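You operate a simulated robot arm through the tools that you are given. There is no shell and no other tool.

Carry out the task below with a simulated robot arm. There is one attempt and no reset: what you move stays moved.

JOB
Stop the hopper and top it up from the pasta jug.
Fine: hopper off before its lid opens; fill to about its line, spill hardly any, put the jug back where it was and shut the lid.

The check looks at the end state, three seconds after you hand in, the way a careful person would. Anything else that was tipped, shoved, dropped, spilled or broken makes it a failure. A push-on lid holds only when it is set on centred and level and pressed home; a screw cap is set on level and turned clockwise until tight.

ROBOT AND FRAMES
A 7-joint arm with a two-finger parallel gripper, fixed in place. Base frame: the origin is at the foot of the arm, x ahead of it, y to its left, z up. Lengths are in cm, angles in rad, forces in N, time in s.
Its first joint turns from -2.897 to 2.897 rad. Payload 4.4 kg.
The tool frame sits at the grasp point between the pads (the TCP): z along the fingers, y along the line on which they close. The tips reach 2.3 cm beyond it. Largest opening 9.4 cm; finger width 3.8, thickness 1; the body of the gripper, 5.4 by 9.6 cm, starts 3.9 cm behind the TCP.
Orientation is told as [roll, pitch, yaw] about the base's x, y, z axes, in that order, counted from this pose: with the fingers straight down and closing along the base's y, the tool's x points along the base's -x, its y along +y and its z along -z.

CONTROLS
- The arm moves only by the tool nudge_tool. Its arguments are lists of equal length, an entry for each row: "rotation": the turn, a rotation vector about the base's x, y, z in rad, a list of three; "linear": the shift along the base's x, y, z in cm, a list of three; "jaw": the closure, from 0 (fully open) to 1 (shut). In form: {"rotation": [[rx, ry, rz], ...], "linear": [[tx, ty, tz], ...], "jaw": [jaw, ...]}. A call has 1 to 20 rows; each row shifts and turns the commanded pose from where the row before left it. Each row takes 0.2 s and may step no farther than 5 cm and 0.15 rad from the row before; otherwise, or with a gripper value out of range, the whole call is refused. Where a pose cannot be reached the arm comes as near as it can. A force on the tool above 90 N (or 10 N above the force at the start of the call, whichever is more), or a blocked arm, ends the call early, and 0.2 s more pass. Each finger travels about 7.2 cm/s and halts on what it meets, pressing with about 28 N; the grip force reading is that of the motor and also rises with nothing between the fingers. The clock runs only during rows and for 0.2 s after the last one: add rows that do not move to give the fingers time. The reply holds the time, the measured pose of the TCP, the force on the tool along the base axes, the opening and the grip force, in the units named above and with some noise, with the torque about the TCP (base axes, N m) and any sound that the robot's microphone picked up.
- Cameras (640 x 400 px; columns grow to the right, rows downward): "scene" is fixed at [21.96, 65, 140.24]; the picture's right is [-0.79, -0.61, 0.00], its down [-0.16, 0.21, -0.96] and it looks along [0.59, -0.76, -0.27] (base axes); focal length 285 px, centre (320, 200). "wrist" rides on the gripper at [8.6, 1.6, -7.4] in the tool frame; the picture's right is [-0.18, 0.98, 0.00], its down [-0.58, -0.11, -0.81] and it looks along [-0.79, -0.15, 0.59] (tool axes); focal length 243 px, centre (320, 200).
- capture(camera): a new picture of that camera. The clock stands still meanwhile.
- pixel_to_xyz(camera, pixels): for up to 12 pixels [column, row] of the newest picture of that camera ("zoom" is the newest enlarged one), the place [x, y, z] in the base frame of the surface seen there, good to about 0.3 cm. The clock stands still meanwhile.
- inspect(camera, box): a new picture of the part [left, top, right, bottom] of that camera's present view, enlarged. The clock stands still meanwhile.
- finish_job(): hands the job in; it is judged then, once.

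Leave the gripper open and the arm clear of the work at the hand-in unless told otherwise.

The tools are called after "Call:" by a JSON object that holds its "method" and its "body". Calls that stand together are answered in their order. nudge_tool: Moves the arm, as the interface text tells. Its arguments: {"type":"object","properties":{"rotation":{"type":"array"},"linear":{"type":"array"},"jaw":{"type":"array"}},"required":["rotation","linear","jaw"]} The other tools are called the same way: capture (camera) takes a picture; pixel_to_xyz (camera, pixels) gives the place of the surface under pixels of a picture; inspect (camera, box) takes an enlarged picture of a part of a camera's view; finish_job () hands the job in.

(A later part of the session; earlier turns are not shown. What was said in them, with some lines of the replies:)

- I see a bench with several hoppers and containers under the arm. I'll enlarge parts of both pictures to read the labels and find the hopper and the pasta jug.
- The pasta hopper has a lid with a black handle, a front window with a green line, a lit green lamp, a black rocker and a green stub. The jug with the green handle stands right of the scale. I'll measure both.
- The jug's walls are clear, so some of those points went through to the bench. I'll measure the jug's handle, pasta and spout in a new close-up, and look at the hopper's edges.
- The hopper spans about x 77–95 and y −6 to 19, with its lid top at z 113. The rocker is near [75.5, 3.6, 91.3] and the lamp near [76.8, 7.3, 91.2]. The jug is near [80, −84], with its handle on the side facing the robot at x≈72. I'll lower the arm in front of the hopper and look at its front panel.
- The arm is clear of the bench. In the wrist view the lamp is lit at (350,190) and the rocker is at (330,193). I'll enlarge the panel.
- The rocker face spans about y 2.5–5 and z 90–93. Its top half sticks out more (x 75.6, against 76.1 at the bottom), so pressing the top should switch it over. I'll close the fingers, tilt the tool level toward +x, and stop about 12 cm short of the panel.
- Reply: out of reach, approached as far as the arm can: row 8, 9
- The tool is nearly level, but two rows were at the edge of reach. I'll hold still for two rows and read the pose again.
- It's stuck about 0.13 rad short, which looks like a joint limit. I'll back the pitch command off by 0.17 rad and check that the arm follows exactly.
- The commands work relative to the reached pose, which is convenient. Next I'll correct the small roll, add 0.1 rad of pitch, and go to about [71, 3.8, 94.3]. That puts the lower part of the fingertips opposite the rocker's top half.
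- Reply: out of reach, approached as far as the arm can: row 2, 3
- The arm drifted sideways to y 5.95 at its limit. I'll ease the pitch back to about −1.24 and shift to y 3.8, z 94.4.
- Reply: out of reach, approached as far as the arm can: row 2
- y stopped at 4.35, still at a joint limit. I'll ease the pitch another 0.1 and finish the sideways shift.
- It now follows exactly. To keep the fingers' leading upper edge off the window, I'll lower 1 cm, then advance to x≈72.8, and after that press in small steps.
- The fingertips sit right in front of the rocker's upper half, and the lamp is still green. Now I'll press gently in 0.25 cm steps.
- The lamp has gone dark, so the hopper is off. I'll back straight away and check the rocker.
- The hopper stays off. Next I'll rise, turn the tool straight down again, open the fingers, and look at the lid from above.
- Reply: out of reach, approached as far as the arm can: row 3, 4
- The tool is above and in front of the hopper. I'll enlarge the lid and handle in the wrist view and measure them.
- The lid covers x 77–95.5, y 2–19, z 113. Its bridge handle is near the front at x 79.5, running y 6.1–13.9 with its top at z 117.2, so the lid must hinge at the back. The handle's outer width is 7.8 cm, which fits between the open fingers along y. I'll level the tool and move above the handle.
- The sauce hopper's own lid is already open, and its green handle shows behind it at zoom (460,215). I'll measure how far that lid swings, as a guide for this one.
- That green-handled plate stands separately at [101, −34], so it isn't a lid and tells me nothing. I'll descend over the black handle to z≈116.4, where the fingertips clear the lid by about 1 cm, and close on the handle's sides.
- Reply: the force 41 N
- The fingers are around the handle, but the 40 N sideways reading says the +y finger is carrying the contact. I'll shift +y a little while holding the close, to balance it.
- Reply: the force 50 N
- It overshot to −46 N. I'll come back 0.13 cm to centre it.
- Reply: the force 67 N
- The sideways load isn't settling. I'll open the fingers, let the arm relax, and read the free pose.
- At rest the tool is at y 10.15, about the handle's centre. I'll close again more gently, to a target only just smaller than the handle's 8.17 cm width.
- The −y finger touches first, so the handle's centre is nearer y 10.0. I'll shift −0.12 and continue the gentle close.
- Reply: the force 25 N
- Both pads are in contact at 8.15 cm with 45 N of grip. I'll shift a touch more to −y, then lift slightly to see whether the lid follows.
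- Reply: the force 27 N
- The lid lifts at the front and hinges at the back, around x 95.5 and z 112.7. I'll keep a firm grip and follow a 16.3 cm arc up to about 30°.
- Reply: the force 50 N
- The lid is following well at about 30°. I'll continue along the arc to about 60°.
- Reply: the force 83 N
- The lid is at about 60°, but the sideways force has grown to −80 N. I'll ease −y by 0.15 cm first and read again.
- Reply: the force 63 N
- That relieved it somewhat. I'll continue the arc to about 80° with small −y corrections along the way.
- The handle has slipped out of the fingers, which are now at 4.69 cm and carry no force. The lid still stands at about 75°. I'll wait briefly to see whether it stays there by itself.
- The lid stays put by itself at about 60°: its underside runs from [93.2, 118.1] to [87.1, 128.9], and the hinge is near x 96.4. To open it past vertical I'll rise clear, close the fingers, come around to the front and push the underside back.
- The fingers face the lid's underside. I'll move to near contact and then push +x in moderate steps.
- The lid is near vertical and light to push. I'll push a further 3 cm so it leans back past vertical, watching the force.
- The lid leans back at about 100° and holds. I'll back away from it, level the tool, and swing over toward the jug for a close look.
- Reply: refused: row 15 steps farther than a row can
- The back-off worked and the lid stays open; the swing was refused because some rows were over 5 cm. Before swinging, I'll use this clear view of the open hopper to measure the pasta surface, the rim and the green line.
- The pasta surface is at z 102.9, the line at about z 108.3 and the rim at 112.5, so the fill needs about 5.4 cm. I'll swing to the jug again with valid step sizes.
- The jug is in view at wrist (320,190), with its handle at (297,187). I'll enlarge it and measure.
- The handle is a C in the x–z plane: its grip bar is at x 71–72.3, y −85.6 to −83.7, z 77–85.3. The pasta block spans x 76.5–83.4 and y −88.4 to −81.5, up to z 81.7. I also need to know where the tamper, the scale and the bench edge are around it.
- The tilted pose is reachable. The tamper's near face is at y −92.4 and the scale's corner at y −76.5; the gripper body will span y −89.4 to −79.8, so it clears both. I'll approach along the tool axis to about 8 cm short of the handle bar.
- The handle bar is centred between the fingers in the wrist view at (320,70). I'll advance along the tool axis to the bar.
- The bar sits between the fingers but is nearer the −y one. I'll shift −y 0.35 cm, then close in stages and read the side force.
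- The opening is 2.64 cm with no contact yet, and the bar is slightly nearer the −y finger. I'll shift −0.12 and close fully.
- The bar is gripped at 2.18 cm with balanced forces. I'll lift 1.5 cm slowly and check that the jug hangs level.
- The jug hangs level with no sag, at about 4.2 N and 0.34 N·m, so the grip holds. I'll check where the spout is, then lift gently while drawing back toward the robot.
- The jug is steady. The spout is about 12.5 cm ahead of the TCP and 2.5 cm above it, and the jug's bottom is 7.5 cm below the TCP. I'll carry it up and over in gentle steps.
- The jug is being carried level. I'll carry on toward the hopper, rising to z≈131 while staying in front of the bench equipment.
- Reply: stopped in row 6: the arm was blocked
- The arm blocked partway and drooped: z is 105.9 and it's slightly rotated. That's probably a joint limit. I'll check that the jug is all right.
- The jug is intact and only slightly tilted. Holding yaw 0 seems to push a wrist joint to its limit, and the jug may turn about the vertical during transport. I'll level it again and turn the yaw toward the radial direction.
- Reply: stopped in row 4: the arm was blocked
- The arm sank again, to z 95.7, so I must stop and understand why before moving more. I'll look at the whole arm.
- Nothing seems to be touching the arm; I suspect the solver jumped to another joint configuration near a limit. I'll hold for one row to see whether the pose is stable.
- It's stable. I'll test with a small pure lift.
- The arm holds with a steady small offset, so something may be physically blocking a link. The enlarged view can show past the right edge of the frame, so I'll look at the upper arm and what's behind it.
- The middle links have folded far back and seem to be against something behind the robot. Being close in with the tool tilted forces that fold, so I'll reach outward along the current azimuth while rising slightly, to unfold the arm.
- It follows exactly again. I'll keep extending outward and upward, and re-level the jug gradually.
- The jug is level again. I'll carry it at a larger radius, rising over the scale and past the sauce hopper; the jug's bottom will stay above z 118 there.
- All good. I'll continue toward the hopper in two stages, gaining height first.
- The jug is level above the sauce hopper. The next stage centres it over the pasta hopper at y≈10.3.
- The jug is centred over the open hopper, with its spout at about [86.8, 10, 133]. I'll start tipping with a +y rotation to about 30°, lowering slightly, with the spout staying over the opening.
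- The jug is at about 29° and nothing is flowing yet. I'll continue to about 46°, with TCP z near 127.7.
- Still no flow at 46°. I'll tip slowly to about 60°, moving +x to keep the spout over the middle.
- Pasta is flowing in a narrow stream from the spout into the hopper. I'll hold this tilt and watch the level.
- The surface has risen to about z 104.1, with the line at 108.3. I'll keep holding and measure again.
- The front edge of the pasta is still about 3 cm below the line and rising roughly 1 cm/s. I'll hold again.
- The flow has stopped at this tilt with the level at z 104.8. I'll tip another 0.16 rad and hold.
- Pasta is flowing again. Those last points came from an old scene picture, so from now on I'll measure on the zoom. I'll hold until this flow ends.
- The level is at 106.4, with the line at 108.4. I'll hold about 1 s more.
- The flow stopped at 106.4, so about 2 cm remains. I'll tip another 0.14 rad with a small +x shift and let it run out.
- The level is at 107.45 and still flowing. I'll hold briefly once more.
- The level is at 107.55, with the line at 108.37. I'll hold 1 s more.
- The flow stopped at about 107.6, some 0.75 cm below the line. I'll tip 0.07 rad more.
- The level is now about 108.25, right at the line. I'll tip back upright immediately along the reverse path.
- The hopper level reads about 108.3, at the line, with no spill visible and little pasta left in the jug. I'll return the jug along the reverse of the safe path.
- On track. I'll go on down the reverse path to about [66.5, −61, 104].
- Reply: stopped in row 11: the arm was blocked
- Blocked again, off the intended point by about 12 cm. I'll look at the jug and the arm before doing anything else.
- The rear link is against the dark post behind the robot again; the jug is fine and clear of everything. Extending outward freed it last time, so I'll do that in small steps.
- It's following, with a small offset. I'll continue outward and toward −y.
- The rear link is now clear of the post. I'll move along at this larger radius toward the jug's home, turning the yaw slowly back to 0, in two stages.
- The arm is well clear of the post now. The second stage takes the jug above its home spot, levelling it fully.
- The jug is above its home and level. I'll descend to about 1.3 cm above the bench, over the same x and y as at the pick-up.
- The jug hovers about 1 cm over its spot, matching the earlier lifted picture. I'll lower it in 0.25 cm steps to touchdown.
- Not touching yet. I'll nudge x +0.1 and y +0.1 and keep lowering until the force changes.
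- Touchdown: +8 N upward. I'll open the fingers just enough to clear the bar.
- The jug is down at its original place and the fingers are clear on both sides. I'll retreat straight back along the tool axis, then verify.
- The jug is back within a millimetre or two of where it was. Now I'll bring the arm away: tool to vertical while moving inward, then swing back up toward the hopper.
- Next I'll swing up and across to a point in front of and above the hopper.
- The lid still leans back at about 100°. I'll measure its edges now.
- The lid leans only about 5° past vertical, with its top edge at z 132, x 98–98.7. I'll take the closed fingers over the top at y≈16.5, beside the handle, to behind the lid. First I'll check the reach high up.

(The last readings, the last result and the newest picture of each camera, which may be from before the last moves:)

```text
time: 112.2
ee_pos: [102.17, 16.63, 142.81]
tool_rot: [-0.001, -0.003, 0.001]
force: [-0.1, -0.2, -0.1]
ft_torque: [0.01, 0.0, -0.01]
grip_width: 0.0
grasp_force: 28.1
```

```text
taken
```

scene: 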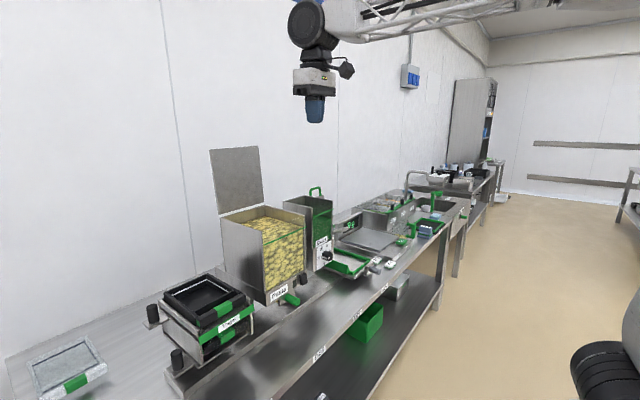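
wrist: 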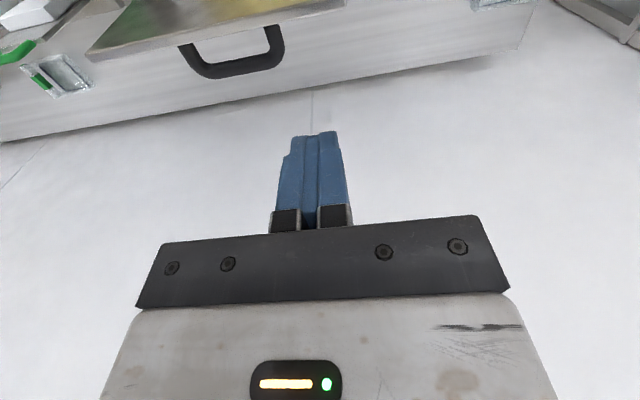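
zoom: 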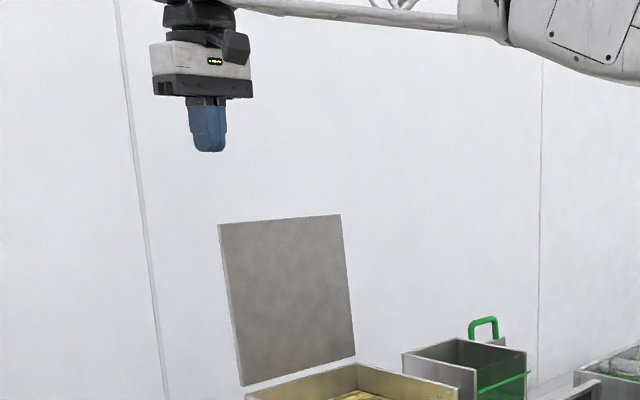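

The pose is reachable. From here the wrist view shows the lid's top edge and the handle behind it, so I'll measure those before descending.

Call:
{"method": "pixel_to_xyz", "body": {"camera": "wrist", "pixels": [[240, 73], [190, 55], [277, 45], [150, 45], [300, 14], [90, 50], [340, 3], [320, 6]]}}

```text
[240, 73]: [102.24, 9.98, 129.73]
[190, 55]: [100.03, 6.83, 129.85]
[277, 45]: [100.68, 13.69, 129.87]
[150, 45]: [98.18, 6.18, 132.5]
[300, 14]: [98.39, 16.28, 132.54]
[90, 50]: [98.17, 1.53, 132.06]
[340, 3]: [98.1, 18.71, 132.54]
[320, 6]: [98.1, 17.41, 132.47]
```

The lid's top edge is at x 98.1–98.8, z 132.5, and the handle ends at y≈14, so a finger at y 16.6 fits beside it. I'll lower behind the lid to z 131.5, then push it forward to about 75°.

Call:
{"method": "nudge_tool", "body": {"rotation": [[0, 0, 0], [0, 0, 0], [0, 0, 0], [0, 0, 0], [0, 0, 0], [0, 0, 0], [0, 0, 0], [0, 0, 0], [0, 0, 0], [0, 0, 0]], "linear": [[0, 0, -3.5], [0, 0, -3.5], [0, 0, -3], [0, 0, -1.2], [-1.6, 0, 0.1], [-1.7, 0, 0.1], [-1.5, 0, 0], [-1.5, 0, -0.1], [-1.5, 0, -0.2], [0, 0, 0]], "jaw": [1, 1, 1, 1, 1, 1, 1, 1, 1, 1]}}

Call:
{"method": "inspect", "body": {"camera": "scene", "box": [180, 80, 320, 230]}}

```text
time: 114.4
ee_pos: [94.26, 16.57, 131.53]
tool_rot: [0.0, -0.004, 0.002]
force: [-0.7, -0.7, 0.4]
ft_torque: [-0.02, 0.0, 0.0]
grip_width: 0.02
grasp_force: 27.7
```

```text
2.67 times, centred on (250, 155) of scene
```

zoom: 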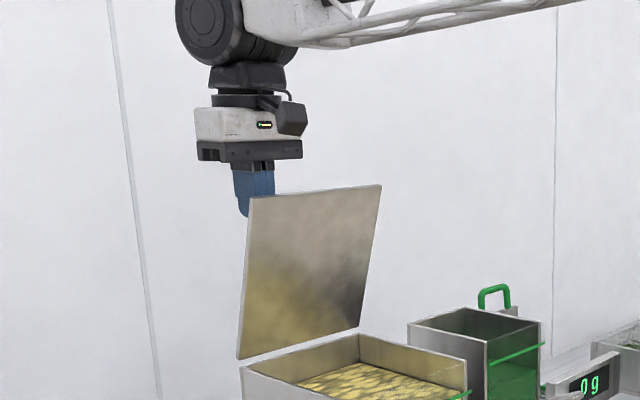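

The lid is moving forward at about 75°. I'll continue along the arc to about 30°.

Call:
{"method": "nudge_tool", "body": {"rotation": [[0, 0, 0], [0, 0, 0], [0, 0, 0], [0, 0, 0], [0, 0, 0], [0, 0, 0], [0, 0, 0], [0, 0, 0], [0, 0, 0], [0, 0, 0]], "linear": [[-1.4, 0, -0.4], [-1.4, 0, -0.5], [-1.35, 0, -0.6], [-1.25, 0, -0.8], [-1.2, 0, -0.9], [-1.2, 0, -0.9], [-1, 0, -1.1], [-0.9, 0, -1.1], [-0.9, 0, -1.1], [0, 0, 0]], "jaw": [1, 1, 1, 1, 1, 1, 1, 1, 1, 1]}}

Call:
{"method": "inspect", "body": {"camera": "scene", "box": [190, 110, 320, 240]}}

```text
time: 116.6
ee_pos: [83.72, 16.3, 124.26]
tool_rot: [0.0, -0.004, 0.002]
force: [-1.8, 0.1, 0.5]
ft_torque: [0.0, -0.02, 0.01]
grip_width: 0.0
grasp_force: 28.1
```

```text
3.08 times, centred on (255, 175) of scene
```

zoom: 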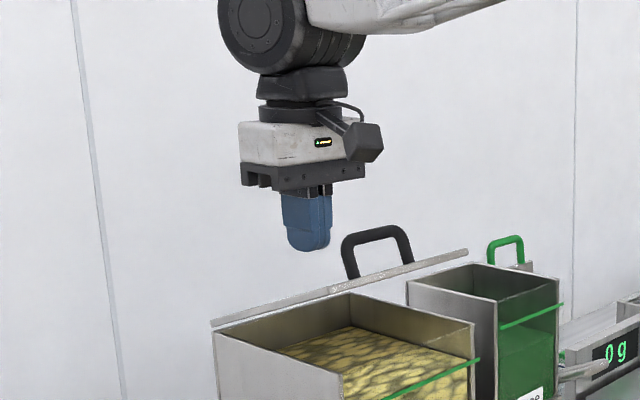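

The lid is at about 20° and the finger is above it, beside the handle. I'll press down to close it.

Call:
{"method": "nudge_tool", "body": {"rotation": [[0, 0, 0], [0, 0, 0], [0, 0, 0], [0, 0, 0], [0, 0, 0], [0, 0, 0], [0, 0, 0], [0, 0, 0]], "linear": [[-0.65, 0.2, -1.4], [-0.65, 0, -1.4], [-0.65, 0, -1.4], [-0.25, 0, -1.4], [-0.25, 0, -1.3], [-0.2, 0, -1.1], [0, 0, -0.5], [0, 0, 0]], "jaw": [1, 1, 1, 1, 1, 1, 1, 1]}}

Call:
{"method": "inspect", "body": {"camera": "scene", "box": [200, 140, 320, 260]}}

```text
time: 118.4
ee_pos: [81.01, 16.76, 115.56]
tool_rot: [0.0, -0.005, 0.003]
force: [0.1, -0.9, 0.2]
ft_torque: [0.01, 0.01, 0.0]
grip_width: 0.01
grasp_force: 28.0
```

```text
3.33 times, centred on (260, 200) of scene
```

zoom: 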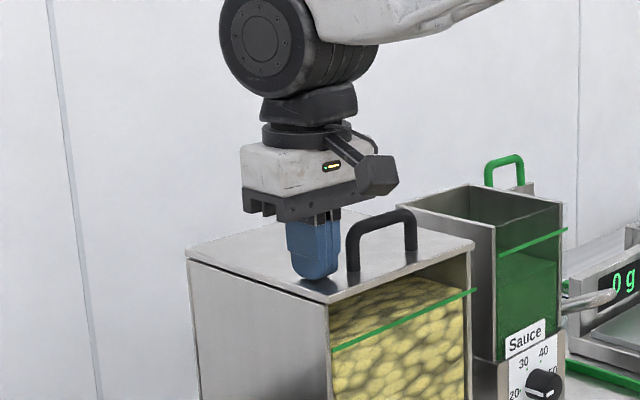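

It looks shut. I'll press a little further to confirm contact by force.

Call:
{"method": "nudge_tool", "body": {"rotation": [[0, 0, 0], [0, 0, 0], [0, 0, 0]], "linear": [[0, 0, -0.15], [0, 0, -0.15], [0, 0, 0]], "jaw": [1, 1, 1]}}

```text
time: 119.2
ee_pos: [81.07, 16.75, 115.54]
tool_rot: [0.0, -0.006, 0.002]
force: [11.5, -2.5, 26.0]
ft_torque: [-0.05, 0.19, 0.05]
grip_width: 0.01
grasp_force: 28.5
```

A firm 26 N contact: the lid is home. I'll lift straight up, back off toward the robot, open the gripper and check everything.

Call:
{"method": "nudge_tool", "body": {"rotation": [[0, 0, 0], [0, 0, 0], [0, 0, 0], [0, 0, 0], [0, 0, 0], [0, 0, 0], [0, 0, 0], [0, 0, 0], [0, 0, 0], [0, 0, 0], [0, 0, 0]], "linear": [[0, 0, 1], [0, 0, 4], [0, 0, 4], [0, 0, 4.5], [0, 0, 4.5], [-4, 0, 3], [-4, 0, 3], [-4, 0, 2], [-4, 0, 2], [-4, 0, 0], [0, 0, 0]], "jaw": [1, 1, 1, 1, 1, 1, 0.5, 0, 0, 0, 0]}}

Call:
{"method": "capture", "body": {"camera": "scene"}}

Call:
{"method": "inspect", "body": {"camera": "scene", "box": [200, 190, 330, 310]}}

Call:
{"method": "capture", "body": {"camera": "wrist"}}

Call:
{"method": "inspect", "body": {"camera": "wrist", "box": [220, 0, 500, 200]}}

Call:
{"method": "inspect", "body": {"camera": "scene", "box": [320, 190, 480, 290]}}

```text
time: 121.6
ee_pos: [60.77, 16.73, 143.33]
tool_rot: [-0.001, -0.006, 0.001]
force: [0.7, -0.4, 0.1]
ft_torque: [0.0, 0.01, 0.01]
grip_width: 9.41
grasp_force: 0.1
```

```text
taken
```

scene: 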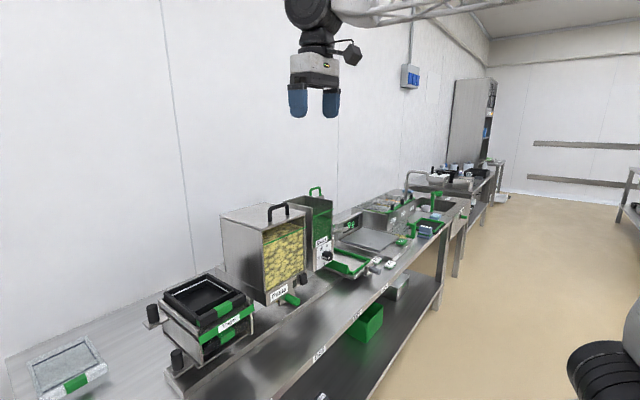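

```text
3.33 times, centred on (265, 250) of scene
```

zoom: 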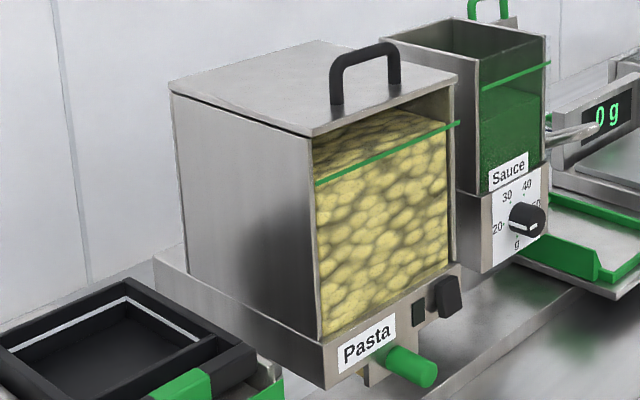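

```text
taken
```

wrist: 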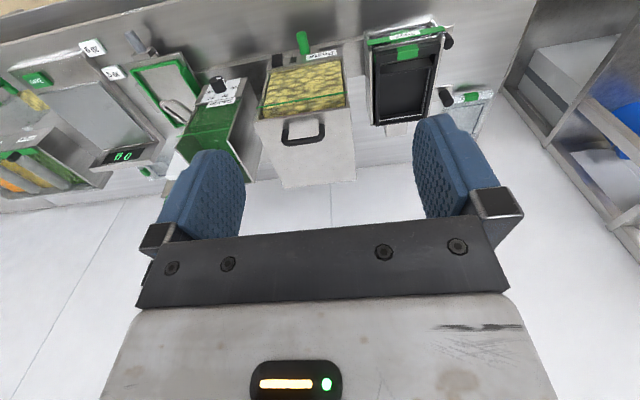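

```text
2.00 times, centred on (360, 100) of wrist
```

zoom: 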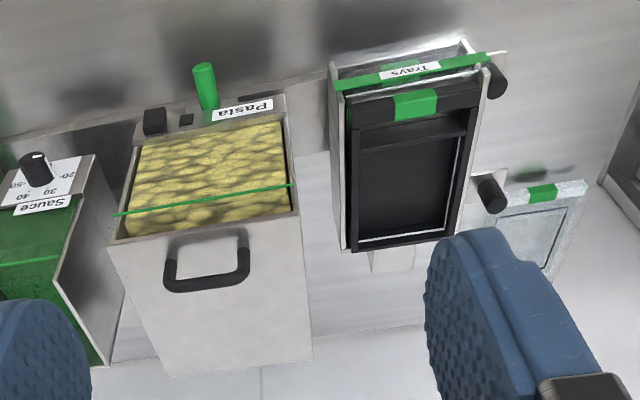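

```text
4.00 times, centred on (400, 240) of scene
```

zoom: 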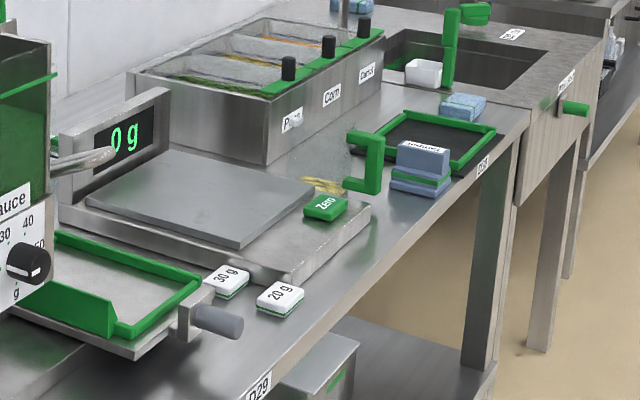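

The hopper lamp is dark, the lid is shut and level, and the pasta sits at the green line. The jug is back on its spot, the bench is clean, and the gripper is open and clear, so I'm handing the job in.

Call:
{"method": "finish_job", "body": {}}

```text
The job is handed in.
```

The hopper is off, topped up to its line and closed, and the jug is back where it stood. I've handed the job in, but no verdict has come back yet.

- **Hopper:** I switched it off before the lid was opened, and its lamp was dark in the last pictures.
- **Fill:** the pasta surface went from about z 102.9 to 108.3 cm, and the green line is at about 108.4 cm. I saw no spilled pasta. A little is left in the jug.
- **Jug:** it's back within a few millimetres of its original position.
- **Lid:** it's closed and level. I pressed it down until it pushed back with about 26 N.

**Arm contact:** while carrying the jug, the arm stopped three times, apparently because its rear link was against a dark post behind the robot. The jug drooped during the stops and tilted a little in two of them, but nothing spilled. I couldn't see all of the area behind the robot, so I can't rule out something there being touched.

The gripper is open and clear of the bench.
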